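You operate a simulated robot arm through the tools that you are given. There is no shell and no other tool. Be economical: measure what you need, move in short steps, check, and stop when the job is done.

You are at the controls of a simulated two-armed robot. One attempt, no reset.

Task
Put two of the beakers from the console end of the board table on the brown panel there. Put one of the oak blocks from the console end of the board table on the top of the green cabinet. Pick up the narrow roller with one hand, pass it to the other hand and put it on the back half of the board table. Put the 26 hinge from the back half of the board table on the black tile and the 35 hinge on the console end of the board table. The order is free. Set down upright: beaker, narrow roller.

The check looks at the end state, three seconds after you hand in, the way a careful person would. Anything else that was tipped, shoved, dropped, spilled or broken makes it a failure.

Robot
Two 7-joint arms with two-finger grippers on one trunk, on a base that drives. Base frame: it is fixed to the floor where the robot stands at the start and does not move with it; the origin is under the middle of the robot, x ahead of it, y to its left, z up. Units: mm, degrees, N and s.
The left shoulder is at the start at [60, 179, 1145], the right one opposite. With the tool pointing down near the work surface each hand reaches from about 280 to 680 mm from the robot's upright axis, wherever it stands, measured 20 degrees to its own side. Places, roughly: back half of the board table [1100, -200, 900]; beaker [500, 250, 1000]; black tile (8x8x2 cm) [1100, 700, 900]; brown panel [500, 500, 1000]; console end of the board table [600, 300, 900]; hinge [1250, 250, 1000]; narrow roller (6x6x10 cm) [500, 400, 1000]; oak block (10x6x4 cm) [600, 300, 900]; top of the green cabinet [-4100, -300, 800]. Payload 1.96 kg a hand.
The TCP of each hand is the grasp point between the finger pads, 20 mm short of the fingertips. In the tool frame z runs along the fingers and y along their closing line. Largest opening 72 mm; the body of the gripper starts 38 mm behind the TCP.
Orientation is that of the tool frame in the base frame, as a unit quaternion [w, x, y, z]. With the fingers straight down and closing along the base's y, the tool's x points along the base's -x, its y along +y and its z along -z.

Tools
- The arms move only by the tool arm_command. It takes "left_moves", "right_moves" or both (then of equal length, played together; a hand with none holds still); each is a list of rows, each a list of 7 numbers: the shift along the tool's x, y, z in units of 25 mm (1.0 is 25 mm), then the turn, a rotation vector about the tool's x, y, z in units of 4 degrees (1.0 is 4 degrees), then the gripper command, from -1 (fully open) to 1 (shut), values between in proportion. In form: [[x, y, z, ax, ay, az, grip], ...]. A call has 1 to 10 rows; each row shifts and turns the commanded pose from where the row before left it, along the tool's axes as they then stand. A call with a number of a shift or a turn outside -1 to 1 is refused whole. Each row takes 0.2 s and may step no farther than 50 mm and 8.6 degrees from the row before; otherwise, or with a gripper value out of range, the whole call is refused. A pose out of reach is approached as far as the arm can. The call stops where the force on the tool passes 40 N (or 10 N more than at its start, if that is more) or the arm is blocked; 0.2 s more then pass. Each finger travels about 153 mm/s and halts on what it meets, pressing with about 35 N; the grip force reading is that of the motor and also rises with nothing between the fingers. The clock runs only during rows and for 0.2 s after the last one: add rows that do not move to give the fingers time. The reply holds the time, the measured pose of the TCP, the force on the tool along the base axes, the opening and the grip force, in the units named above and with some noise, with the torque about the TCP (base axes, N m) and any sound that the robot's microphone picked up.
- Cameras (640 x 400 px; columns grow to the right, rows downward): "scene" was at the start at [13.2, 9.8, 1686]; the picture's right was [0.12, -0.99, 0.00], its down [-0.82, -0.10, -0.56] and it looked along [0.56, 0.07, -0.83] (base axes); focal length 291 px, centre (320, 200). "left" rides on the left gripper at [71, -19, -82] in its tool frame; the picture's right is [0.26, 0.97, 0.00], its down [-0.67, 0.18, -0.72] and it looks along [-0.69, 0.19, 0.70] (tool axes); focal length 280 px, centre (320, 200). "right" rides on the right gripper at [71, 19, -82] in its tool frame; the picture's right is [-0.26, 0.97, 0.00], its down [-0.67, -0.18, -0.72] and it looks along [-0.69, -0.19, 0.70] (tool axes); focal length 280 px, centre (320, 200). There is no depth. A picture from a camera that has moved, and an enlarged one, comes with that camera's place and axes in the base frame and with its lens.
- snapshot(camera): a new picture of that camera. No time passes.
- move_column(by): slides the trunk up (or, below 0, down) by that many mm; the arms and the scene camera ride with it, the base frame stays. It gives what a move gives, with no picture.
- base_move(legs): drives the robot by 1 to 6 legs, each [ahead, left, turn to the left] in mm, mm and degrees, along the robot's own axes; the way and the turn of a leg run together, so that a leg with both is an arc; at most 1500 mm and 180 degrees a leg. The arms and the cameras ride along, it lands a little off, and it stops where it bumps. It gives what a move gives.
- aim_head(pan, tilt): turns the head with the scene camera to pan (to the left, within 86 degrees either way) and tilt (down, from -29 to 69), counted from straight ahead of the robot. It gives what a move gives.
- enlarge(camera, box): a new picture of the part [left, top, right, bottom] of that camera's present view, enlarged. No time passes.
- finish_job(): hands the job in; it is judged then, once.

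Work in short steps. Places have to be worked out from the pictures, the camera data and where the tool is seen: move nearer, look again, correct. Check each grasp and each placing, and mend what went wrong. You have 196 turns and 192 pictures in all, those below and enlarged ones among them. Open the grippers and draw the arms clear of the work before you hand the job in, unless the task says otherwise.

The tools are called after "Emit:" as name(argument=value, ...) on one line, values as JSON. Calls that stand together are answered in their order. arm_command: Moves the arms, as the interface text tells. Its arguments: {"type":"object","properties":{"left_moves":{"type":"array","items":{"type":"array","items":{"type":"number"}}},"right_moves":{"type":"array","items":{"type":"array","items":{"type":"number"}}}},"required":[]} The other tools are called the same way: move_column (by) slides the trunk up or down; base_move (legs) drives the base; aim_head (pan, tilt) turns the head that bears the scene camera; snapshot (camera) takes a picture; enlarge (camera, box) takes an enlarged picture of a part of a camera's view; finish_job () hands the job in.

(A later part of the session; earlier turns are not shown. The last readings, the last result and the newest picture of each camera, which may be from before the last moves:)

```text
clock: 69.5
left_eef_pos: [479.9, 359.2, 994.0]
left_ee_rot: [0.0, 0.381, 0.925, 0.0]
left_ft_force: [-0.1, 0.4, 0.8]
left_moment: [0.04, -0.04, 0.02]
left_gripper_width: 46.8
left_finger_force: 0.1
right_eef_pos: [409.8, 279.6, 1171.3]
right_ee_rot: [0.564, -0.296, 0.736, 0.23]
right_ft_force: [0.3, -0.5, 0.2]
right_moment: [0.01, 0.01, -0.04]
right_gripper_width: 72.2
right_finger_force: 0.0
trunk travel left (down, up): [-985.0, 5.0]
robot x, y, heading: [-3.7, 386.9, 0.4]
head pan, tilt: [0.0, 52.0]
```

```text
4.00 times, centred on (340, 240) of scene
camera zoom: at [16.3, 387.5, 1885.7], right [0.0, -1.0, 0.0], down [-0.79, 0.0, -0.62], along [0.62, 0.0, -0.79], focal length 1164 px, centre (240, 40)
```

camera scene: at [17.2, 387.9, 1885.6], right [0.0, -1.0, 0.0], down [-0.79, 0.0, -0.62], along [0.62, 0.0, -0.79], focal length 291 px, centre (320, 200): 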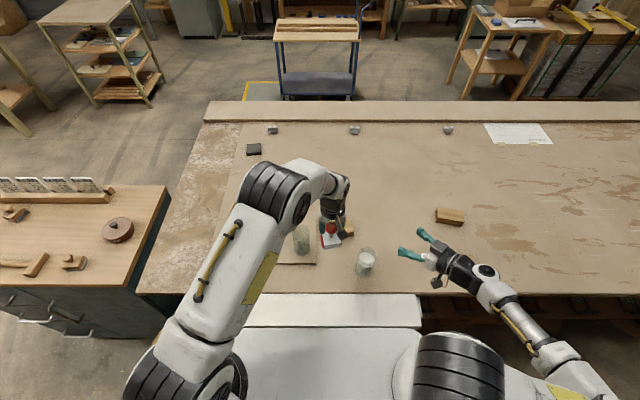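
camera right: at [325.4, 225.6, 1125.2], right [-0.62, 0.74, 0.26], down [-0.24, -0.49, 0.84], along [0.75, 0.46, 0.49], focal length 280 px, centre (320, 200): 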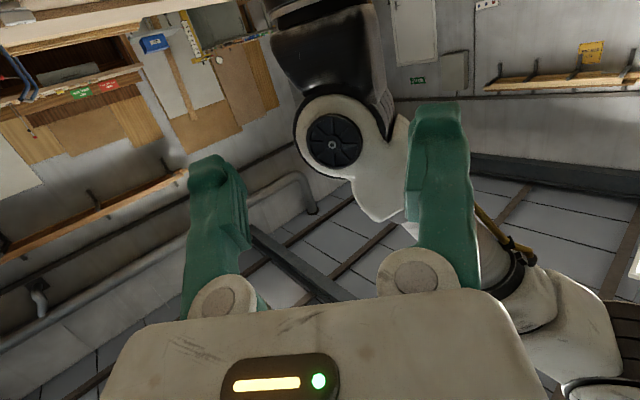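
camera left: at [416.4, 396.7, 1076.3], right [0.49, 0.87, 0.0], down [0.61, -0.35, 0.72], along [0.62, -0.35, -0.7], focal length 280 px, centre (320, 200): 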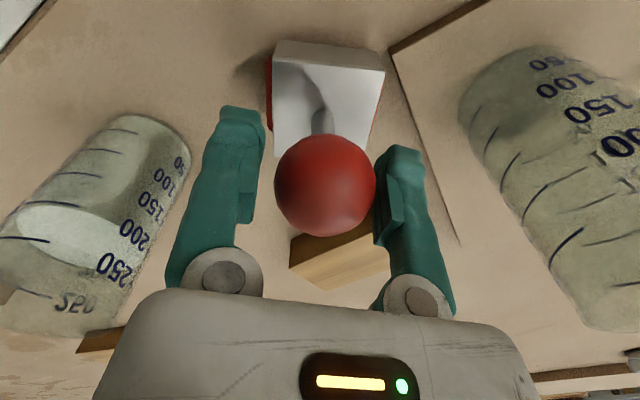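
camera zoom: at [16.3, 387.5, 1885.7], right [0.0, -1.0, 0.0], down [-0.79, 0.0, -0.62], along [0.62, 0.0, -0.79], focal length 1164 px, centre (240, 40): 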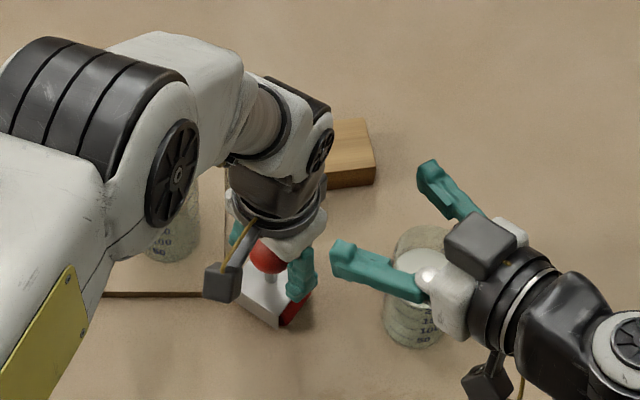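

Better, the ball still sits a few mm toward the camera and the +y finger. I shift slightly more, then close.

Emit:
arm_command(left_moves=[[0.18, 0.1, -0.14, 0, 0, 0, -0.3], [0, 0, 0, 0, 0, 0, -0.3], [0, 0, 0, 0, 0, 0, 0.3], [0, 0, 0, 0, 0, 0, 1], [0, 0, 0, 0, 0, 0, 1], [0, 0, 0, 0, 0, 0, 1]])

Emit:
snapshot(camera="left")

```text
clock: 70.9
left_eef_pos: [478.7, 364.4, 997.9]
left_ee_rot: [0.001, 0.381, 0.925, 0.0]
left_ft_force: [-0.9, 0.0, 2.0]
left_moment: [0.01, 0.0, 0.02]
left_gripper_width: 34.9
left_finger_force: 34.5
right_eef_pos: [409.1, 280.3, 1172.3]
right_ee_rot: [0.563, -0.296, 0.736, 0.229]
right_ft_force: [-0.5, 0.6, -0.1]
right_moment: [-0.02, 0.01, -0.04]
right_gripper_width: 72.1
right_finger_force: 0.0
trunk travel left (down, up): [-985.0, 5.0]
robot x, y, heading: [-0.9, 386.7, 0.1]
head pan, tilt: [0.0, 52.0]
```

```text
129 pictures are left
camera left: at [414.9, 401.6, 1079.5], right [0.49, 0.87, 0.0], down [0.61, -0.35, 0.72], along [0.62, -0.35, -0.7], focal length 280 px, centre (320, 200)
```

left: 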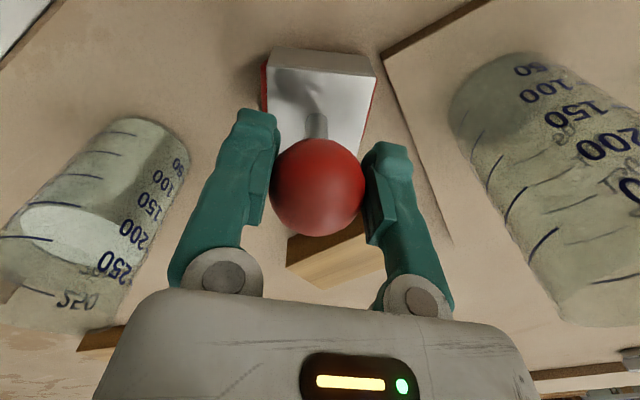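

Now centred (ball Ø35). Lift 155 mm and check from the right camera.

Emit:
arm_command(left_moves=[[0, 0, -0.2, 0, 0, 0, 1], [0, 0, -1, 0, 0, 0, 1], [0, 0, -1, 0, 0, 0, 1], [0, 0, -1, 0, 0, 0, 1], [0, 0, -1, 0, 0, 0, 1], [0, 0, -1, 0, 0, 0, 1], [0, 0, -1, 0, 0, 0, 1], [0, 0, 0, 0, 0, 0, 1]])

Emit:
snapshot(camera="right")

Emit:
snapshot(camera="left")

```text
clock: 72.7
left_eef_pos: [479.0, 365.0, 1153.7]
left_ee_rot: [0.0, 0.381, 0.924, 0.0]
left_ft_force: [-0.1, 0.4, -2.4]
left_moment: [0.03, -0.01, 0.01]
left_gripper_width: 35.0
left_finger_force: 34.9
right_eef_pos: [410.5, 280.2, 1172.7]
right_ee_rot: [0.564, -0.295, 0.736, 0.229]
right_ft_force: [-0.4, 0.7, 0.5]
right_moment: [0.0, 0.02, 0.02]
right_gripper_width: 71.7
right_finger_force: 0.0
trunk travel left (down, up): [-985.0, 5.0]
robot x, y, heading: [-0.5, 387.1, 0.1]
head pan, tilt: [0.0, 52.0]
```

```text
128 pictures are left
camera right: at [325.9, 225.8, 1125.0], right [-0.62, 0.74, 0.26], down [-0.24, -0.49, 0.84], along [0.75, 0.46, 0.49], focal length 280 px, centre (320, 200)
```

right: 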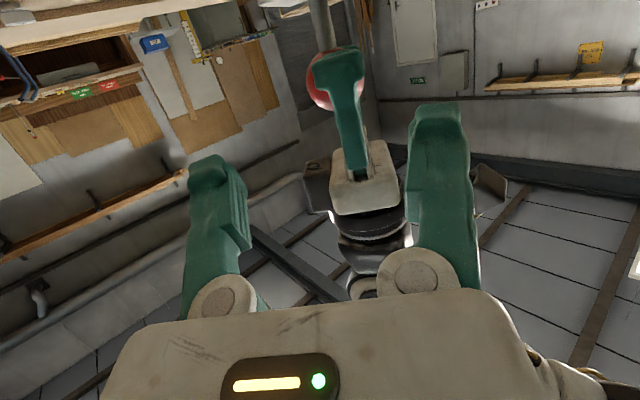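

```text
127 pictures are left
camera left: at [415.1, 401.1, 1235.1], right [0.49, 0.87, 0.0], down [0.61, -0.35, 0.72], along [0.62, -0.35, -0.7], focal length 280 px, centre (320, 200)
```

left: 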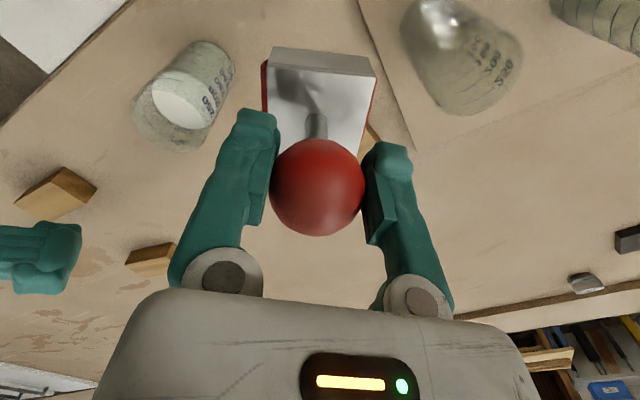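

Ball ≈ (478,363,1156). I align the right hand and advance 60 mm, then check.

Emit:
arm_command(right_moves=[[-0.22, 0.25, 0, 0, 0, 0, -1], [-0.22, 0.25, 0, 0, 0, 0, -1], [0, 0, 0.8, 0, 0, 0, -1], [0, 0, 0.8, 0, 0, 0, -1], [0, 0, 0.8, 0, 0, 0, -1], [0, 0, 0, 0, 0, 0, -1]])

Emit:
snapshot(camera="right")

Emit:
snapshot(camera="left")

Emit:
enlarge(camera="scene", box=[290, 150, 410, 270])

```text
clock: 74.1
left_eef_pos: [479.5, 363.4, 1153.6]
left_ee_rot: [0.001, 0.381, 0.925, -0.001]
left_ft_force: [0.1, 0.2, -1.4]
left_moment: [-0.01, -0.03, 0.0]
left_gripper_width: 34.8
left_finger_force: 34.6
right_eef_pos: [445.4, 331.0, 1167.1]
right_ee_rot: [0.565, -0.295, 0.736, 0.229]
right_ft_force: [0.8, 0.0, 0.0]
right_moment: [0.01, -0.01, 0.0]
right_gripper_width: 72.4
right_finger_force: 0.0
trunk travel left (down, up): [-985.0, 5.0]
robot x, y, heading: [-0.9, 388.1, 0.2]
head pan, tilt: [0.0, 52.0]
```

```text
126 pictures are left
camera right: at [361.6, 276.9, 1120.4], right [-0.62, 0.74, 0.26], down [-0.24, -0.49, 0.84], along [0.75, 0.46, 0.49], focal length 280 px, centre (320, 200)
```

right: 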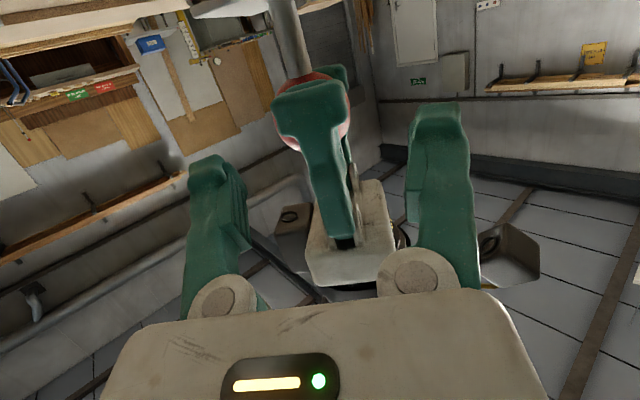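

```text
125 pictures are left
camera left: at [414.9, 400.9, 1235.0], right [0.49, 0.87, 0.0], down [0.61, -0.35, 0.72], along [0.62, -0.35, -0.7], focal length 280 px, centre (320, 200)
```

left: 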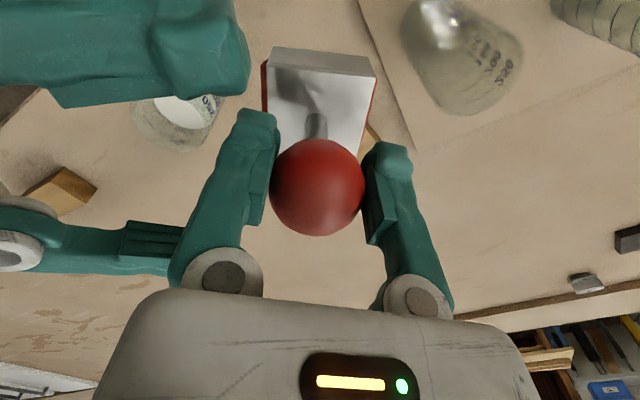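

```text
3.33 times, centred on (350, 210) of scene
camera zoom: at [16.7, 387.6, 1885.7], right [0.0, -1.0, 0.0], down [-0.79, 0.0, -0.62], along [0.62, 0.0, -0.79], focal length 970 px, centre (220, 167)
```

zoom: 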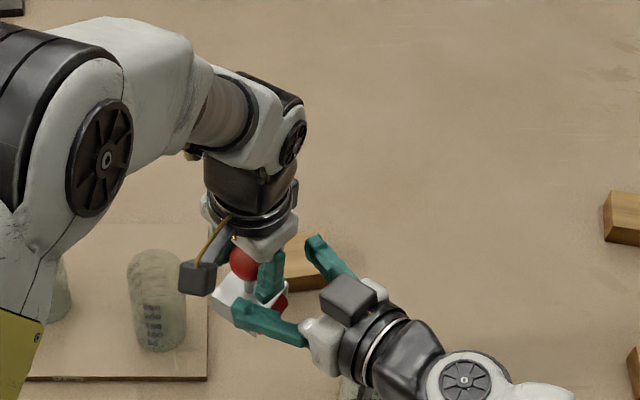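

Ball lies nearly on the right hand's axis. I advance another 39 mm and watch the force.

Emit:
arm_command(right_moves=[[0.05, -0.06, 0.4, 0, 0, 0, -1], [0, 0, 0.4, 0, 0, 0, -1], [0, 0, 0.4, 0, 0, 0, -1], [0, 0, 0.35, 0, 0, 0, -1], [0, 0, 0, 0, 0, 0, -1]])

Emit:
snapshot(camera="left")

Emit:
snapshot(camera="right")

```text
clock: 75.3
left_eef_pos: [477.9, 364.2, 1152.6]
left_ee_rot: [0.0, 0.381, 0.925, -0.001]
left_ft_force: [-0.4, 0.7, -3.3]
left_moment: [0.01, 0.01, 0.02]
left_gripper_width: 34.8
left_finger_force: 35.0
right_eef_pos: [473.2, 356.0, 1156.6]
right_ee_rot: [0.563, -0.296, 0.736, 0.23]
right_ft_force: [-0.5, 0.1, -0.2]
right_moment: [-0.01, 0.01, 0.0]
right_gripper_width: 72.2
right_finger_force: 0.0
trunk travel left (down, up): [-985.0, 5.0]
robot x, y, heading: [-0.4, 384.6, 0.4]
head pan, tilt: [0.0, 52.0]
```

```text
123 pictures are left
camera left: at [415.0, 401.0, 1235.0], right [0.49, 0.87, 0.0], down [0.61, -0.35, 0.72], along [0.62, -0.35, -0.7], focal length 280 px, centre (320, 200)
```

left: 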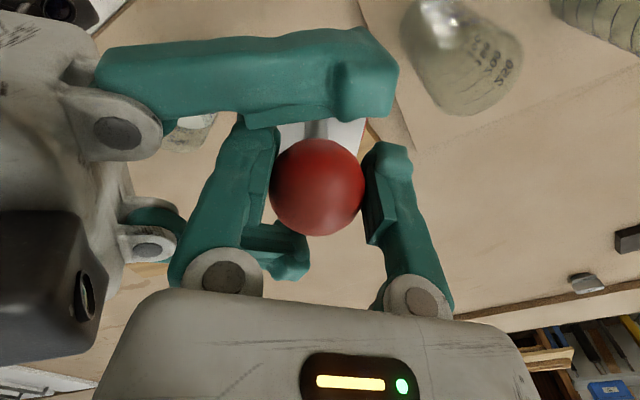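

```text
122 pictures are left
camera right: at [389.1, 301.8, 1109.6], right [-0.62, 0.74, 0.26], down [-0.24, -0.49, 0.84], along [0.75, 0.46, 0.49], focal length 280 px, centre (320, 200)
```

right: 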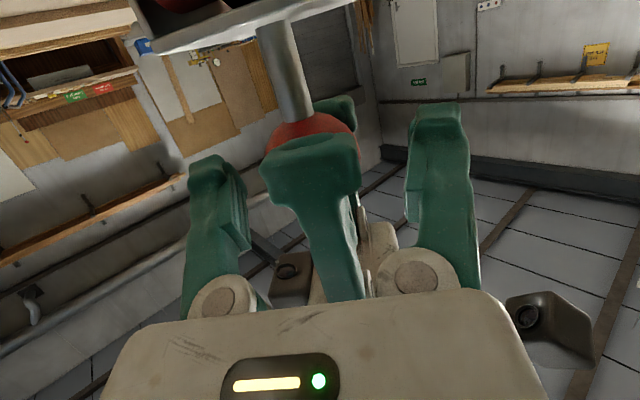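

Everything clear. I close the right gripper on the ball.

Emit:
arm_command(right_moves=[[0, 0, 0, 0, 0, 0, -0.4], [0, 0, 0, 0, 0, 0, 0], [0, 0, 0, 0, 0, 0, 0.5], [0, 0, 0, 0, 0, 0, 1], [0, 0, 0, 0, 0, 0, 1]])

Emit:
snapshot(camera="left")

Emit:
snapshot(camera="right")

```text
clock: 76.5
left_eef_pos: [477.6, 365.8, 1151.9]
left_ee_rot: [-0.001, 0.382, 0.924, 0.001]
left_ft_force: [-17.8, 10.7, 2.7]
left_moment: [0.0, 0.01, -0.01]
left_gripper_width: 34.8
left_finger_force: 35.1
right_eef_pos: [474.8, 354.0, 1155.8]
right_ee_rot: [0.564, -0.295, 0.736, 0.228]
right_ft_force: [18.4, -11.7, -3.9]
right_moment: [-0.08, -0.04, -0.2]
right_gripper_width: 38.2
right_finger_force: 35.1
trunk travel left (down, up): [-985.0, 5.0]
robot x, y, heading: [0.2, 385.5, 0.1]
head pan, tilt: [0.0, 52.0]
```

```text
121 pictures are left
camera left: at [414.6, 401.4, 1234.8], right [0.49, 0.87, 0.0], down [0.61, -0.35, 0.71], along [0.62, -0.35, -0.7], focal length 280 px, centre (320, 200)
```

left: 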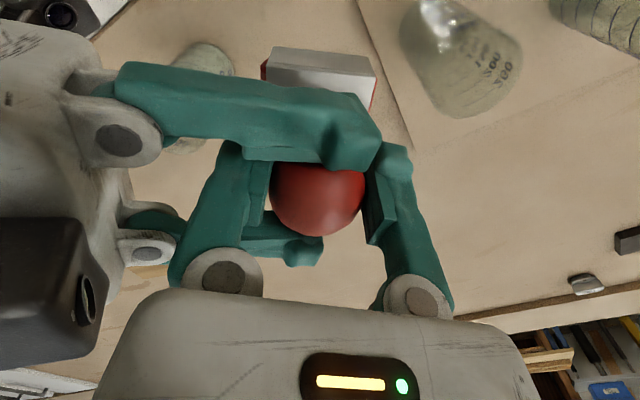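

```text
120 pictures are left
camera right: at [389.8, 301.0, 1109.5], right [-0.62, 0.74, 0.26], down [-0.24, -0.49, 0.84], along [0.75, 0.45, 0.49], focal length 280 px, centre (320, 200)
```

right: 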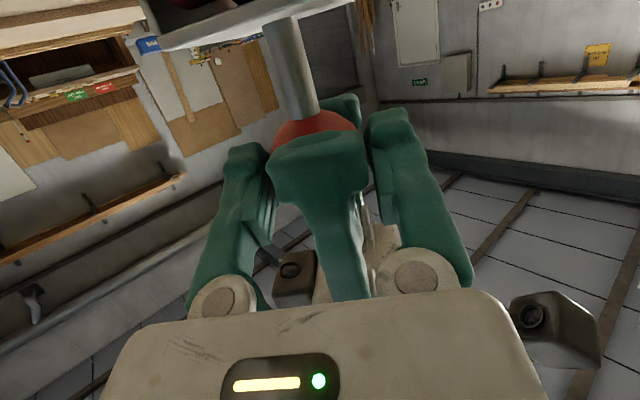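

The right grip is slightly off-centre (20 N side load, 38 mm). I relax it by moving the right hand 4 mm toward −tool-y.

Emit:
arm_command(right_moves=[[0, -0.08, 0, 0, 0, 0, 1], [0, -0.08, 0, 0, 0, 0, 1], [0, 0, 0, 0, 0, 0, 1]])

```text
clock: 77.3
left_eef_pos: [480.1, 365.4, 1153.5]
left_ee_rot: [0.001, 0.38, 0.925, 0.0]
left_ft_force: [2.0, 10.0, -12.4]
left_moment: [0.08, 0.0, 0.09]
left_gripper_width: 34.6
left_finger_force: 35.0
right_eef_pos: [474.7, 354.3, 1156.3]
right_ee_rot: [0.564, -0.296, 0.736, 0.23]
right_ft_force: [-2.7, -9.3, 11.0]
right_moment: [0.05, -0.06, -0.11]
right_gripper_width: 38.4
right_finger_force: 35.0
trunk travel left (down, up): [-985.0, 5.0]
robot x, y, heading: [-0.0, 384.7, 0.1]
head pan, tilt: [0.0, 52.0]
```

I look closely to see whether the right fingers really contact the ball.

Emit:
enlarge(camera="right", box=[200, 60, 460, 220])

Emit:
enlarge(camera="left", box=[200, 80, 440, 280])

Emit:
enlarge(camera="scene", box=[310, 200, 370, 250])

```text
2.46 times, centred on (330, 140) of right
camera zoom: at [391.6, 300.5, 1109.8], right [-0.62, 0.74, 0.26], down [-0.24, -0.49, 0.83], along [0.74, 0.46, 0.49], focal length 690 px, centre (295, 348)
```

zoom: 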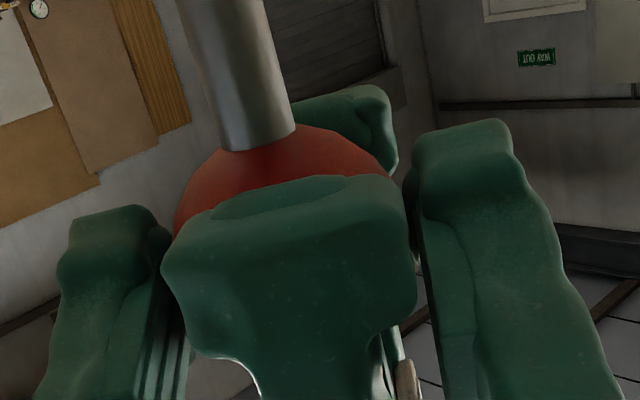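

```text
2.00 times, centred on (320, 180) of left
camera zoom: at [415.6, 401.5, 1234.8], right [0.49, 0.87, 0.0], down [0.61, -0.35, 0.72], along [0.62, -0.35, -0.7], focal length 561 px, centre (320, 240)
```

zoom: 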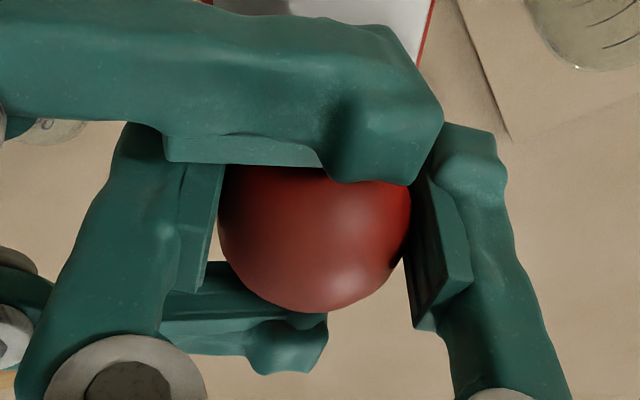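

```text
8.00 times, centred on (340, 225) of scene
camera zoom: at [16.9, 387.8, 1885.7], right [0.0, -1.0, 0.0], down [-0.79, 0.0, -0.62], along [0.62, 0.0, -0.79], focal length 2328 px, centre (160, 0)
```

zoom: 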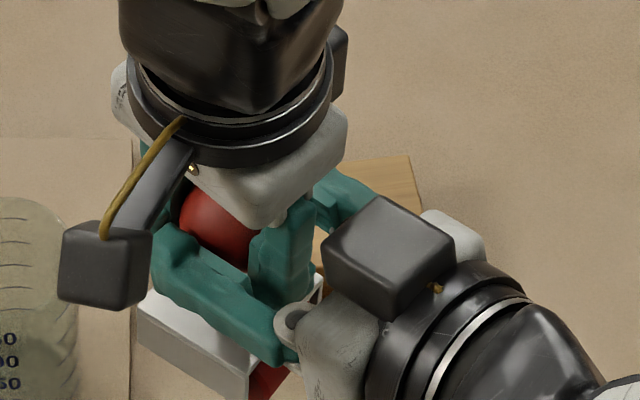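

The right fingers are being stopped by the left fingertip head, not the ball. Better plan: left grips the ball higher, right takes the stem below it. I open and back the right hand off.

Emit:
arm_command(right_moves=[[0, 0, 0, 0, 0, 0, 0], [0, 0, 0, 0, 0, 0, -1], [0, 0, 0, 0, 0, 0, -1], [0, 0, -0.5, 0, 0, 0, -1], [0, 0, -1, 0, 0, 0, -1], [0, 0, -1, 0, 0, 0, -1], [0, 0, -1, 0, 0, 0, -1], [0, 0, -0.6, 0, -1, 0, -1], [0, 0, 0, 0, 0, 0, -1]])

Emit:
arm_command(left_moves=[[0, 0, 1, 0, 0, 0, 1], [0, 0, 1, 0, 0, 0, 1], [0, 0, 1, 0, 0, 0, 1], [0, 0, 1, 0, 0, 0, 1], [0, 0, 1, 0, 0, 0, 1], [0, 0, 0.9, 0, 0, 0, 1], [0, 0, 0.1, 0, 0, 0, 1], [0, 0, 0.1, 0, 0, 0, 1], [0, 0, 0.1, 0, 0, 0, 1], [0, 0, 0, 0, 0, 0, 1]])

```text
clock: 79.3
left_eef_pos: [479.4, 364.4, 1153.2]
left_ee_rot: [0.0, 0.381, 0.925, 0.0]
left_ft_force: [-0.4, 0.7, -2.8]
left_moment: [-0.04, 0.02, -0.02]
left_gripper_width: 34.8
left_finger_force: 34.7
right_eef_pos: [407.4, 283.9, 1181.1]
right_ee_rot: [0.589, -0.287, 0.716, 0.24]
right_ft_force: [0.7, -0.1, 0.7]
right_moment: [-0.01, 0.01, -0.01]
right_gripper_width: 72.1
right_finger_force: 0.0
trunk travel left (down, up): [-985.0, 5.0]
robot x, y, heading: [-2.7, 384.3, -0.1]
head pan, tilt: [0.0, 52.0]
```

```text
clock: 81.5
left_eef_pos: [477.9, 366.1, 998.3]
left_ee_rot: [0.001, 0.381, 0.925, 0.0]
left_ft_force: [-0.3, 0.4, 8.7]
left_moment: [0.16, -0.15, -0.02]
left_gripper_width: 34.8
left_finger_force: 34.6
right_eef_pos: [405.2, 283.5, 1181.0]
right_ee_rot: [0.59, -0.288, 0.715, 0.24]
right_ft_force: [0.5, 0.6, 0.4]
right_moment: [0.02, 0.01, 0.05]
right_gripper_width: 72.1
right_finger_force: 0.0
trunk travel left (down, up): [-985.0, 5.0]
robot x, y, heading: [-4.6, 387.8, 0.4]
head pan, tilt: [0.0, 52.0]
```

Roller touches down. Open, raise 14 mm, and look at ball vs fingertips.

Emit:
arm_command(left_moves=[[0, 0, 0, 0, 0, 0, 0], [0, 0, 0, 0, 0, 0, -0.3], [0, 0, 0, 0, 0, 0, -0.3], [0, 0, -0.28, 0, 0, 0, -0.3], [0, 0, -0.28, 0, 0, 0, -0.3], [0, 0, 0, 0, 0, 0, -0.3]], right_moves=[[0, 0, 0, 0, 0.9, 0, -1], [0, 0, 0, 0, 0.9, 0, -1], [0, 0, 0, 0, 0.9, 0, -1], [0, 0, 0, 0, 0, 0, -1], [0, 0, 0, 0, 0, 0, -1], [0, 0, 0, 0, 0, 0, -1]])

Emit:
snapshot(camera="left")

Emit:
snapshot(camera="right")

Emit:
enlarge(camera="scene", box=[300, 210, 380, 270])

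```text
clock: 82.9
left_eef_pos: [479.3, 364.5, 1010.9]
left_ee_rot: [0.0, 0.381, 0.924, 0.0]
left_ft_force: [-0.1, 0.2, 0.0]
left_moment: [0.03, 0.0, 0.0]
left_gripper_width: 46.8
left_finger_force: 0.1
right_eef_pos: [408.2, 283.0, 1179.3]
right_ee_rot: [0.519, -0.309, 0.769, 0.21]
right_ft_force: [0.5, -0.3, 0.4]
right_moment: [0.0, 0.01, 0.01]
right_gripper_width: 72.0
right_finger_force: 0.0
right hand out of reach, approached as far as the arm can: row 1
trunk travel left (down, up): [-985.0, 5.0]
robot x, y, heading: [-1.5, 382.7, 0.0]
head pan, tilt: [0.0, 52.0]
```

```text
116 pictures are left
camera left: at [415.5, 401.5, 1092.3], right [0.49, 0.87, 0.0], down [0.61, -0.35, 0.72], along [0.62, -0.35, -0.7], focal length 280 px, centre (320, 200)
```

left: 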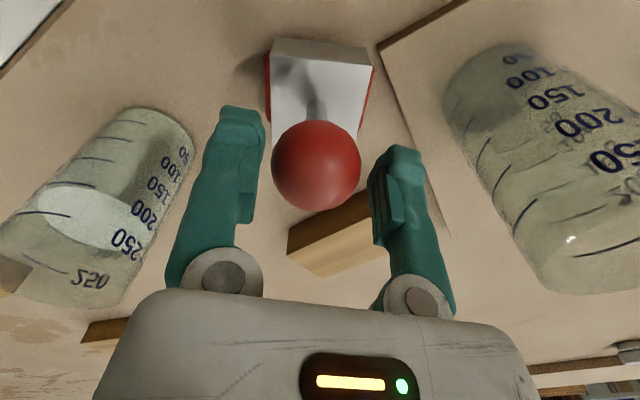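

```text
115 pictures are left
camera right: at [320.2, 225.1, 1145.1], right [-0.6, 0.76, 0.25], down [-0.17, -0.42, 0.89], along [0.78, 0.49, 0.38], focal length 280 px, centre (320, 200)
```

right: 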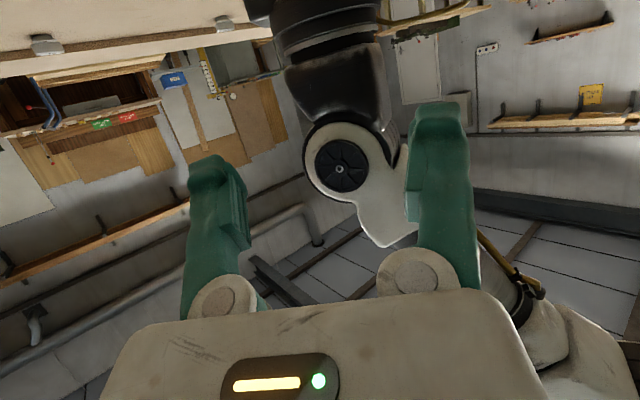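

```text
6.67 times, centred on (340, 240) of scene
camera zoom: at [17.8, 388.3, 1885.6], right [0.0, -1.0, 0.0], down [-0.79, 0.0, -0.62], along [0.62, 0.0, -0.79], focal length 1940 px, centre (187, -67)
```

zoom: 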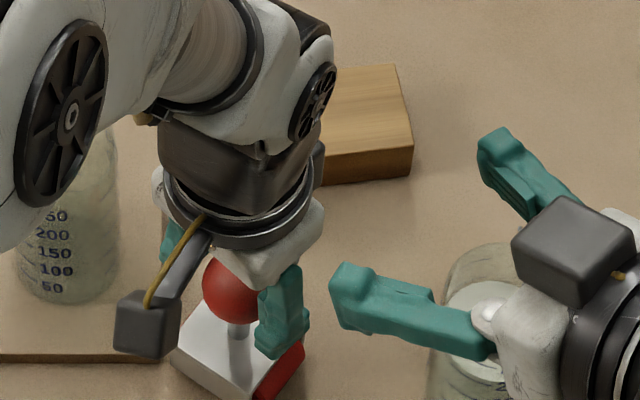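

Ball is now near the pad tips. I raise 5 mm more, close, and lift 155 mm.

Emit:
arm_command(left_moves=[[0, 0, -0.2, 0, 0, 0, -0.3], [0, 0, 0, 0, 0, 0, 0.4], [0, 0, 0, 0, 0, 0, 1], [0, 0, 0, 0, 0, 0, 1], [0, 0, 0, 0, 0, 0, 1]])

Emit:
arm_command(left_moves=[[0, 0, -0.2, 0, 0, 0, 1], [0, 0, -1, 0, 0, 0, 1], [0, 0, -1, 0, 0, 0, 1], [0, 0, -1, 0, 0, 0, 1], [0, 0, -1, 0, 0, 0, 1], [0, 0, -1, 0, 0, 0, 1], [0, 0, -1, 0, 0, 0, 1], [0, 0, 0, 0, 0, 0, 1]])

Emit:
snapshot(camera="left")

Emit:
snapshot(camera="right")

```text
clock: 84.1
left_eef_pos: [478.8, 363.8, 1017.7]
left_ee_rot: [0.001, 0.381, 0.925, 0.0]
left_ft_force: [1.0, -1.1, 6.1]
left_moment: [-0.08, -0.05, 0.0]
left_gripper_width: 34.1
left_finger_force: 34.3
right_eef_pos: [406.6, 282.3, 1179.6]
right_ee_rot: [0.52, -0.309, 0.768, 0.21]
right_ft_force: [-0.3, 0.1, 0.2]
right_moment: [0.0, -0.02, 0.01]
right_gripper_width: 72.1
right_finger_force: 0.1
trunk travel left (down, up): [-985.0, 5.0]
robot x, y, heading: [-2.0, 388.5, 0.0]
head pan, tilt: [0.0, 52.0]
```

```text
clock: 85.9
left_eef_pos: [477.5, 366.4, 1171.5]
left_ee_rot: [0.0, 0.381, 0.925, 0.0]
left_ft_force: [0.2, 0.1, 0.0]
left_moment: [0.01, -0.02, -0.03]
left_gripper_width: 0.0
left_finger_force: 29.6
right_eef_pos: [408.1, 281.0, 1179.7]
right_ee_rot: [0.518, -0.31, 0.769, 0.211]
right_ft_force: [-0.7, 0.5, 0.4]
right_moment: [0.0, 0.0, -0.01]
right_gripper_width: 71.9
right_finger_force: 0.1
trunk travel left (down, up): [-985.0, 5.0]
robot x, y, heading: [-0.5, 385.4, 0.1]
head pan, tilt: [0.0, 52.0]
```

```text
113 pictures are left
camera left: at [413.6, 403.3, 1253.3], right [0.49, 0.87, 0.0], down [0.61, -0.35, 0.72], along [0.62, -0.35, -0.7], focal length 280 px, centre (320, 200)
```

left: 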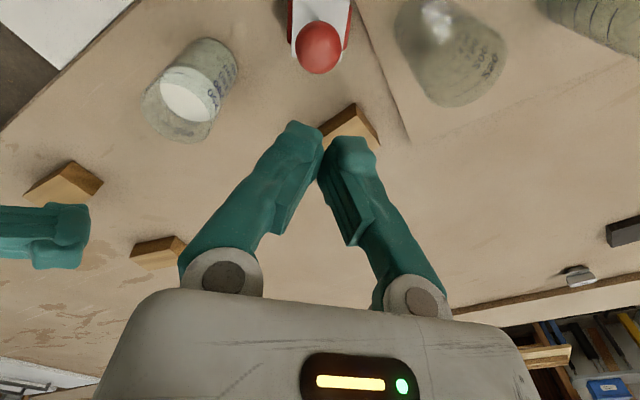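

```text
112 pictures are left
camera right: at [319.6, 224.8, 1145.2], right [-0.6, 0.76, 0.25], down [-0.17, -0.42, 0.89], along [0.78, 0.49, 0.38], focal length 280 px, centre (320, 200)
```

right: 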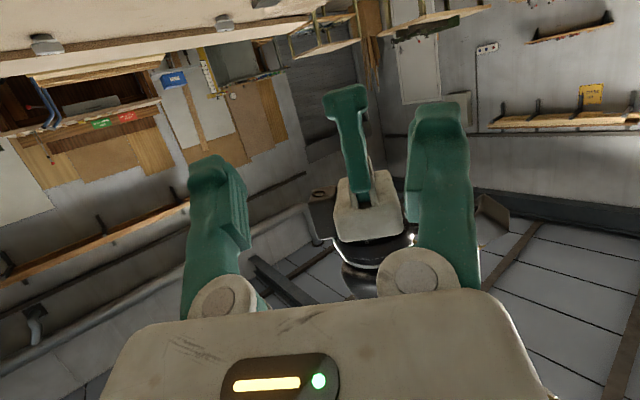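

The ball slipped out but the roller still stands upright on the table. So the ball centre is at about z≈993; I go back down to TCP z=1005 (tips 8 mm below the equator) and regrip.

Emit:
arm_command(left_moves=[[0, 0, 0, 0, 0, 0, -0.6], [0, 0, 0, 0, 0, 0, -0.6], [0, 0, 1, 0, 0, 0, -0.6], [0, 0, 1, 0, 0, 0, -0.6], [0, 0, 1, 0, 0, 0, -0.6], [0, 0, 1, 0, 0, 0, -0.6], [0, 0, 0, 0, 0, 0, -0.6]])

Emit:
snapshot(camera="left")

```text
clock: 87.5
left_eef_pos: [478.9, 365.3, 1071.8]
left_ee_rot: [0.001, 0.381, 0.924, 0.0]
left_ft_force: [-0.4, -0.3, 0.0]
left_moment: [0.0, -0.04, -0.03]
left_gripper_width: 57.5
left_finger_force: 0.1
right_eef_pos: [407.2, 283.0, 1180.1]
right_ee_rot: [0.52, -0.309, 0.768, 0.211]
right_ft_force: [-0.2, 0.4, 0.2]
right_moment: [-0.02, 0.02, 0.0]
right_gripper_width: 71.9
right_finger_force: 0.0
trunk travel left (down, up): [-985.0, 5.0]
robot x, y, heading: [0.3, 386.0, 0.5]
head pan, tilt: [0.0, 52.0]
```

```text
111 pictures are left
camera left: at [414.6, 403.0, 1153.2], right [0.49, 0.87, 0.0], down [0.61, -0.35, 0.72], along [0.62, -0.35, -0.7], focal length 280 px, centre (320, 200)
```

left: 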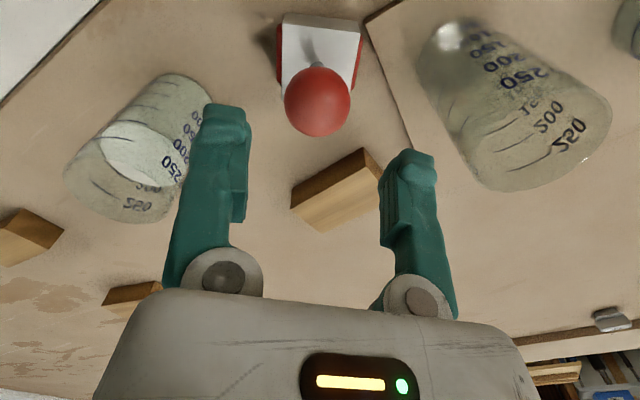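

Alignment good. Descend to z≈1004 and close.

Emit:
arm_command(left_moves=[[0, 0, 0.9, 0, 0, 0, -0.5], [0, 0, 0.9, 0, 0, 0, -0.5], [0, 0, 0.9, 0, 0, 0, -0.5], [0, 0, 0, 0, 0, 0, 0], [0, 0, 0, 0, 0, 0, 1], [0, 0, 0, 0, 0, 0, 1], [0, 0, 0, 0, 0, 0, 1]])

Emit:
arm_command(left_moves=[[0, 0, -0.2, 0, 0, 0, 1], [0, 0, -0.4, 0, 0, 0, 1], [0, 0, -0.4, 0, 0, 0, 1], [0, 0, 0, 0, 0, 0, 1]])

Emit:
snapshot(camera="left")

```text
clock: 89.1
left_eef_pos: [477.3, 365.4, 1003.9]
left_ee_rot: [0.0, 0.381, 0.925, 0.0]
left_ft_force: [-0.5, 0.2, 0.3]
left_moment: [-0.04, -0.02, -0.03]
left_gripper_width: 35.2
left_finger_force: 35.0
right_eef_pos: [406.5, 283.1, 1180.1]
right_ee_rot: [0.519, -0.309, 0.769, 0.211]
right_ft_force: [-0.6, -0.4, -0.2]
right_moment: [0.02, -0.01, -0.01]
right_gripper_width: 72.0
right_finger_force: 0.0
trunk travel left (down, up): [-985.0, 5.0]
robot x, y, heading: [-0.5, 387.0, 0.2]
head pan, tilt: [0.0, 52.0]
```

```text
clock: 90.1
left_eef_pos: [478.1, 366.7, 1029.5]
left_ee_rot: [0.0, 0.381, 0.924, 0.0]
left_ft_force: [0.1, -0.7, -2.8]
left_moment: [0.01, -0.02, -0.01]
left_gripper_width: 35.2
left_finger_force: 35.1
right_eef_pos: [408.0, 281.8, 1178.1]
right_ee_rot: [0.518, -0.31, 0.769, 0.211]
right_ft_force: [-0.4, -0.4, 0.3]
right_moment: [0.02, 0.03, -0.01]
right_gripper_width: 72.4
right_finger_force: 0.0
trunk travel left (down, up): [-985.0, 5.0]
robot x, y, heading: [-2.5, 385.9, 0.1]
head pan, tilt: [0.0, 52.0]
```

```text
110 pictures are left
camera left: at [414.5, 402.7, 1110.9], right [0.49, 0.87, 0.0], down [0.61, -0.35, 0.72], along [0.62, -0.35, -0.7], focal length 280 px, centre (320, 200)
```

left: 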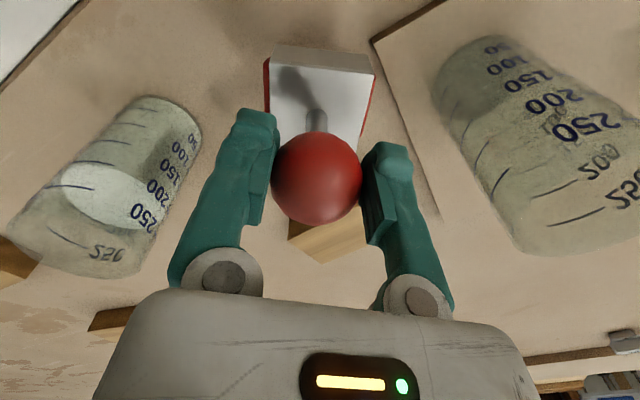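

Held firmly now (35.2 mm). I lift to TCP z≈1175 and bring the right hand, tilted 22°, toward the stem (z≈1134), stopping 40 mm short.

Emit:
arm_command(left_moves=[[0, 0, -0.8, 0, 0, 0, 1], [0, 0, -1, 0, 0, 0, 1], [0, 0, -1, 0, 0, 0, 1], [0, 0, -1, 0, 0, 0, 1], [0, 0, -1, 0, 0, 0, 1], [0, 0, -1, 0, 0, 0, 1], [0, 0, 0, 0, 0, 0, 1]])

Emit:
arm_command(right_moves=[[0, 0.24, 0, 0, 0, 0, -1], [0, 0.23, 0, 0, 0, 0, -1], [0, 0, 0.9, 0, 0, 0, -1], [0, 0, 0.9, 0, 0, 0, -1], [0, 0, 0.8, 0, 0, 0, -1], [0, 0, 0, 0, 0, 0, -1]])

Emit:
snapshot(camera="right")

Emit:
snapshot(camera="left")

Emit:
enlarge(camera="scene", box=[290, 180, 390, 260])

```text
clock: 91.7
left_eef_pos: [479.1, 365.4, 1173.8]
left_ee_rot: [0.0, 0.381, 0.924, 0.0]
left_ft_force: [0.2, 0.3, -3.3]
left_moment: [0.03, 0.0, 0.04]
left_gripper_width: 35.2
left_finger_force: 35.2
right_eef_pos: [408.2, 281.6, 1180.3]
right_ee_rot: [0.519, -0.31, 0.768, 0.211]
right_ft_force: [-0.6, -0.4, -0.4]
right_moment: [-0.01, 0.01, 0.04]
right_gripper_width: 71.7
right_finger_force: 0.1
trunk travel left (down, up): [-985.0, 5.0]
robot x, y, heading: [-3.9, 383.7, 0.2]
head pan, tilt: [0.0, 52.0]
```

```text
clock: 93.1
left_eef_pos: [477.7, 365.7, 1173.5]
left_ee_rot: [0.001, 0.381, 0.924, 0.001]
left_ft_force: [0.4, 0.7, -2.7]
left_moment: [0.04, 0.01, -0.03]
left_gripper_width: 35.2
left_finger_force: 35.1
right_eef_pos: [443.9, 331.2, 1157.2]
right_ee_rot: [0.519, -0.309, 0.768, 0.211]
right_ft_force: [-1.1, 0.0, 0.2]
right_moment: [0.03, 0.02, 0.01]
right_gripper_width: 72.1
right_finger_force: 0.2
trunk travel left (down, up): [-985.0, 5.0]
robot x, y, heading: [1.5, 387.0, 0.3]
head pan, tilt: [0.0, 52.0]
```

```text
109 pictures are left
camera right: at [355.4, 275.4, 1121.2], right [-0.6, 0.76, 0.25], down [-0.17, -0.42, 0.89], along [0.78, 0.49, 0.38], focal length 280 px, centre (320, 200)
```

right: 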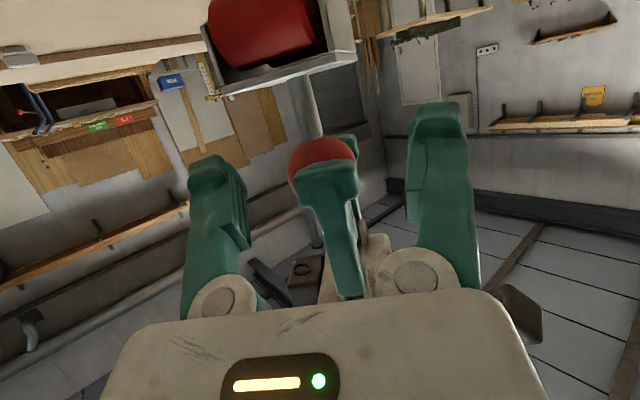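

```text
108 pictures are left
camera left: at [413.9, 401.9, 1256.2], right [0.49, 0.87, 0.0], down [0.61, -0.35, 0.72], along [0.62, -0.35, -0.7], focal length 280 px, centre (320, 200)
```

left: 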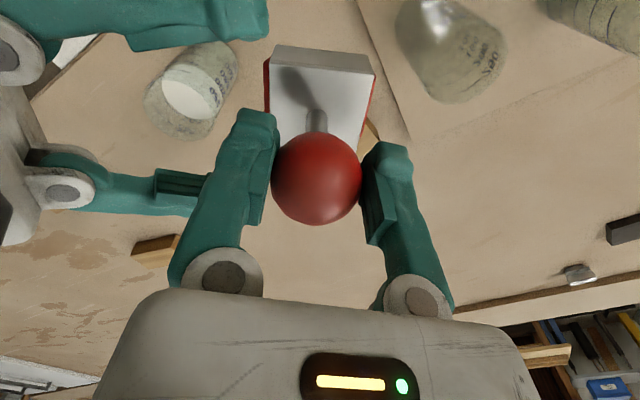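

```text
5.00 times, centred on (340, 220) of scene
camera zoom: at [16.7, 387.4, 1885.7], right [0.0, -1.0, 0.0], down [-0.79, 0.0, -0.62], along [0.62, 0.0, -0.79], focal length 1455 px, centre (220, 100)
```

zoom: 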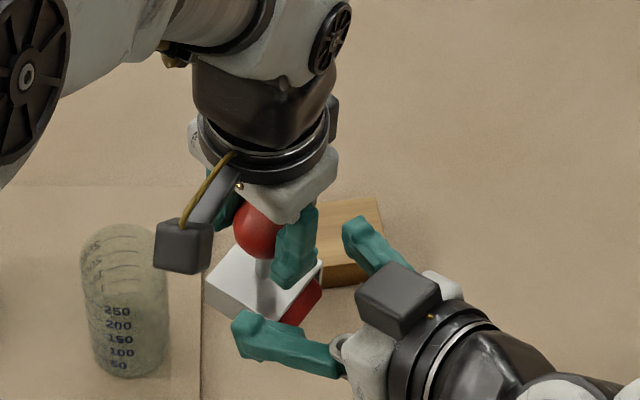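

The stem's midpoint is almost on the axis; I correct −5 mm in tool y, and advance 40 mm.

Emit:
arm_command(right_moves=[[0.1, -0.2, 0.4, 0, 0, 0, -1], [0, 0, 0.4, 0, 0, 0, -1], [0, 0, 0.4, 0, 0, 0, -1], [0, 0, 0.4, 0, 0, 0, -1], [0, 0, 0, 0, 0, 0, -1]])

Emit:
snapshot(camera="right")

Emit:
snapshot(camera="left")

```text
clock: 94.3
left_eef_pos: [477.4, 365.3, 1173.5]
left_ee_rot: [0.0, 0.381, 0.925, -0.001]
left_ft_force: [0.1, 0.3, -2.8]
left_moment: [-0.01, 0.0, 0.02]
left_gripper_width: 35.1
left_finger_force: 35.1
right_eef_pos: [472.8, 354.8, 1139.2]
right_ee_rot: [0.519, -0.309, 0.768, 0.211]
right_ft_force: [0.2, 0.3, -0.5]
right_moment: [0.0, 0.03, 0.01]
right_gripper_width: 71.9
right_finger_force: 0.2
trunk travel left (down, up): [-985.0, 5.0]
robot x, y, heading: [-1.3, 390.4, 0.0]
head pan, tilt: [0.0, 52.0]
```

```text
106 pictures are left
camera right: at [384.8, 296.6, 1104.6], right [-0.6, 0.76, 0.25], down [-0.17, -0.42, 0.89], along [0.78, 0.49, 0.38], focal length 280 px, centre (320, 200)
```

right: 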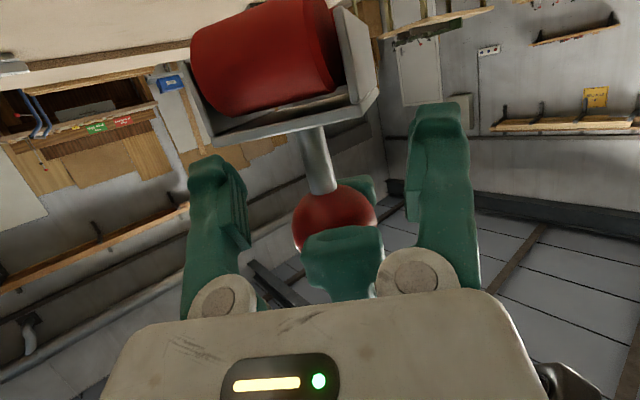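

```text
105 pictures are left
camera left: at [414.0, 402.0, 1256.1], right [0.49, 0.87, 0.0], down [0.61, -0.35, 0.72], along [0.62, -0.35, -0.7], focal length 280 px, centre (320, 200)
```

left: 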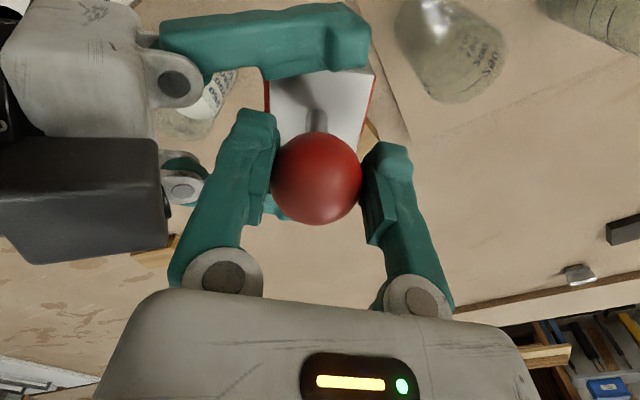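

Stem is between the right fingers. I close the right hand.

Emit:
arm_command(right_moves=[[0, -0.05, -0.1, 0, 0, 0, -0.3], [0, 0, 0, 0, 0, 0, 0.3], [0, 0, 0, 0, 0, 0, 0.6], [0, 0, 0, 0, 0, 0, 1], [0, 0, 0, 0, 0, 0, 1]])

Emit:
enlarge(camera="right", box=[180, 80, 460, 280])

Emit:
snapshot(camera="left")

```text
clock: 95.5
left_eef_pos: [478.0, 365.0, 1175.0]
left_ee_rot: [-0.001, 0.382, 0.924, 0.0]
left_ft_force: [-0.6, 0.5, -1.1]
left_moment: [0.01, 0.03, -0.01]
left_gripper_width: 35.3
left_finger_force: 35.3
right_eef_pos: [471.6, 350.5, 1140.8]
right_ee_rot: [0.519, -0.31, 0.768, 0.212]
right_ft_force: [1.4, 0.0, -1.2]
right_moment: [-0.06, 0.04, -0.03]
right_gripper_width: 10.4
right_finger_force: 34.9
trunk travel left (down, up): [-985.0, 5.0]
robot x, y, heading: [-4.6, 385.1, 0.2]
head pan, tilt: [0.0, 52.0]
```

```text
2.00 times, centred on (320, 180) of right
camera zoom: at [384.1, 294.2, 1105.7], right [-0.6, 0.76, 0.25], down [-0.17, -0.42, 0.89], along [0.78, 0.49, 0.38], focal length 561 px, centre (320, 240)
```

zoom: 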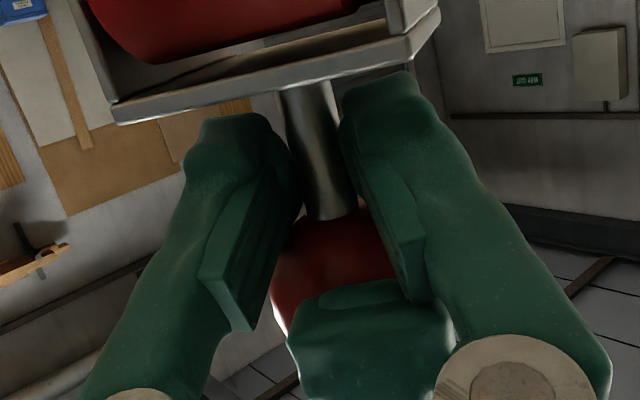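

```text
103 pictures are left
camera left: at [414.0, 402.1, 1256.1], right [0.49, 0.87, 0.0], down [0.61, -0.35, 0.72], along [0.62, -0.35, -0.7], focal length 280 px, centre (320, 200)
```

left: 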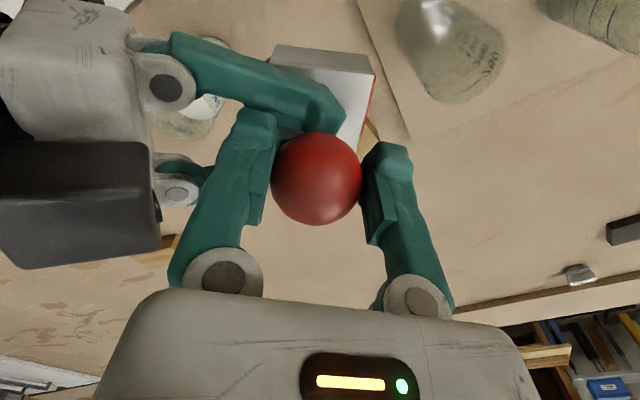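

The right hand holds the stem (10.4 mm) with no load. I open the left hand only slightly and lift it straight up.

Emit:
arm_command(left_moves=[[0, 0, 0, 0, 0, 0, 0.4], [0, 0, 0, 0, 0, 0, -0.15], [0, 0, 0, 0, 0, 0, -0.15], [0, 0, -0.3, 0, 0, 0, -0.15], [0, 0, -0.6, 0, 0, 0, -0.15], [0, 0, -0.8, 0, 0, 0, -0.15], [0, 0, 0, 0, 0, 0, -0.15]])

Emit:
snapshot(camera="left")

Emit:
snapshot(camera="right")

```text
clock: 97.1
left_eef_pos: [479.2, 366.0, 1215.8]
left_ee_rot: [0.0, 0.381, 0.925, 0.0]
left_ft_force: [-0.6, 0.9, -0.2]
left_moment: [-0.01, -0.04, 0.01]
left_gripper_width: 41.6
left_finger_force: 0.0
right_eef_pos: [472.0, 351.7, 1140.8]
right_ee_rot: [0.519, -0.309, 0.768, 0.211]
right_ft_force: [0.2, 0.3, 0.5]
right_moment: [-0.01, 0.03, 0.02]
right_gripper_width: 10.4
right_finger_force: 35.2
trunk travel left (down, up): [-985.0, 5.0]
robot x, y, heading: [1.3, 384.6, 0.1]
head pan, tilt: [0.0, 52.0]
```

```text
102 pictures are left
camera left: at [416.3, 401.4, 1298.4], right [0.49, 0.87, 0.0], down [0.61, -0.35, 0.72], along [0.62, -0.35, -0.7], focal length 280 px, centre (320, 200)
```

left: 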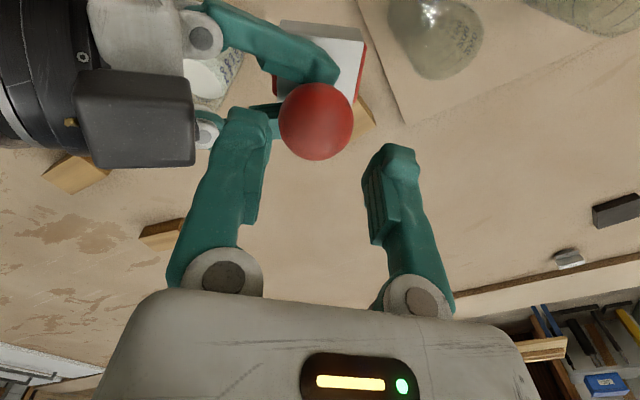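

```text
101 pictures are left
camera right: at [384.2, 294.3, 1105.7], right [-0.6, 0.76, 0.25], down [-0.17, -0.42, 0.89], along [0.78, 0.49, 0.38], focal length 280 px, centre (320, 200)
```

right: 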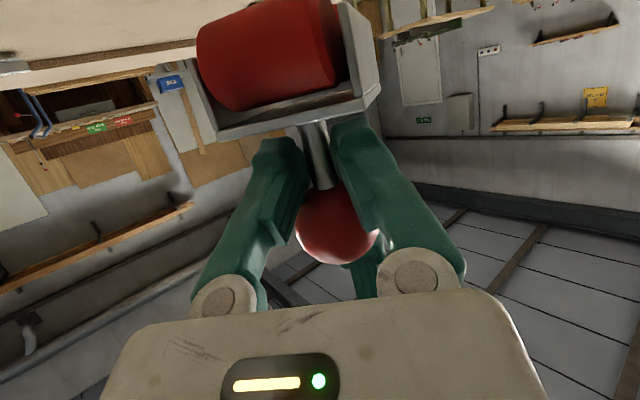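

The pass is done: the right hand alone holds the roller upright. I raise the left hand, move it to the left and yaw it for the oak block, then drive right 230 mm to reach block 1 at about (607,307).

Emit:
arm_command(left_moves=[[0, 0, -0.8, 0, 0, 0, -0.15], [0.7, 0.7, 0, 0, 0, 0, -0.15], [0.7, 0.7, 0, 0, 0, 0, -1], [0.7, 0.7, 0, 0, 0, 0, -1], [0.7, 0.7, 0, 0, 0, 0, -1], [0.7, 0.7, 0, 0, 0, 0, -1], [0.7, 0.7, 0, 0, 0, 0, -1]])

Emit:
arm_command(left_moves=[[0, 0, 0, 0, 0, 1, -1], [0, 0, 0, 0, 0, 1, -1], [0, 0, 0, 0, 0, 1, -1], [0, 0, 0, 0, 0, 1, -1], [0, 0, 0, 0, 0, 1, -1], [0, 0, 0, 0, 0, 1, -1], [0, 0, 0, 0, 0, 1, -1], [0, 0, 0, 0, 0, 1, -1], [0, 0, 0, 0, 0, 1, -1], [0, 0, 0, 0, 0, 0.75, -1]])

Emit:
base_move(legs=[[0, -230, 0]])

Emit:
snapshot(camera="scene")

Emit:
snapshot(camera="left")

```text
clock: 98.7
left_eef_pos: [477.9, 513.4, 1236.7]
left_ee_rot: [-0.001, 0.382, 0.924, 0.001]
left_ft_force: [0.4, 0.8, 0.7]
left_moment: [0.0, -0.01, 0.03]
left_gripper_width: 72.1
left_finger_force: 0.1
right_eef_pos: [471.8, 352.1, 1139.6]
right_ee_rot: [0.52, -0.309, 0.768, 0.211]
right_ft_force: [-0.7, -0.3, -0.2]
right_moment: [-0.02, 0.05, -0.01]
right_gripper_width: 10.5
right_finger_force: 35.2
trunk travel left (down, up): [-985.0, 5.0]
robot x, y, heading: [-2.4, 386.2, 0.4]
head pan, tilt: [0.0, 52.0]
```

```text
clock: 100.9
left_eef_pos: [478.6, 512.4, 1236.6]
left_ee_rot: [0.0, 0.669, 0.743, 0.0]
left_ft_force: [0.6, -0.1, -0.5]
left_moment: [-0.02, -0.01, 0.03]
left_gripper_width: 71.8
left_finger_force: 0.0
right_eef_pos: [472.0, 352.7, 1141.1]
right_ee_rot: [0.52, -0.308, 0.768, 0.211]
right_ft_force: [-0.8, -1.1, 0.0]
right_moment: [-0.04, 0.03, -0.01]
right_gripper_width: 10.7
right_finger_force: 35.1
trunk travel left (down, up): [-985.0, 5.0]
robot x, y, heading: [-4.9, 388.0, 0.1]
head pan, tilt: [0.0, 52.0]
```

```text
clock: 102.6
left_eef_pos: [478.4, 286.8, 1236.8]
left_ee_rot: [0.0, 0.666, 0.746, -0.001]
left_ft_force: [-0.3, 0.0, -0.7]
left_moment: [0.0, -0.04, -0.01]
left_gripper_width: 72.2
left_finger_force: 0.0
right_eef_pos: [473.2, 125.0, 1140.4]
right_ee_rot: [0.519, -0.311, 0.768, 0.212]
right_ft_force: [0.6, -0.6, 0.0]
right_moment: [-0.05, 0.0, -0.01]
right_gripper_width: 10.6
right_finger_force: 34.7
trunk travel left (down, up): [-985.0, 5.0]
robot x, y, heading: [-0.4, 158.4, 0.4]
head pan, tilt: [0.0, 52.0]
```

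```text
100 pictures are left
camera scene: at [18.3, 160.1, 1885.7], right [0.01, -1.0, 0.0], down [-0.79, -0.01, -0.62], along [0.62, 0.0, -0.79], focal length 291 px, centre (320, 200)
```

scene: 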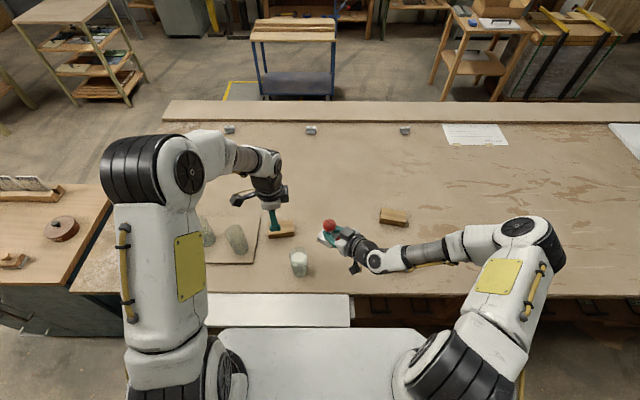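

```text
99 pictures are left
camera left: at [452.0, 355.5, 1318.0], right [0.93, 0.37, 0.0], down [0.26, -0.65, 0.72], along [0.26, -0.67, -0.7], focal length 280 px, centre (320, 200)
```

left: 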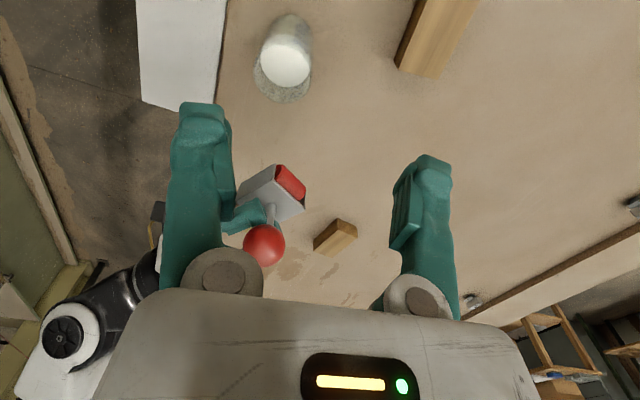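

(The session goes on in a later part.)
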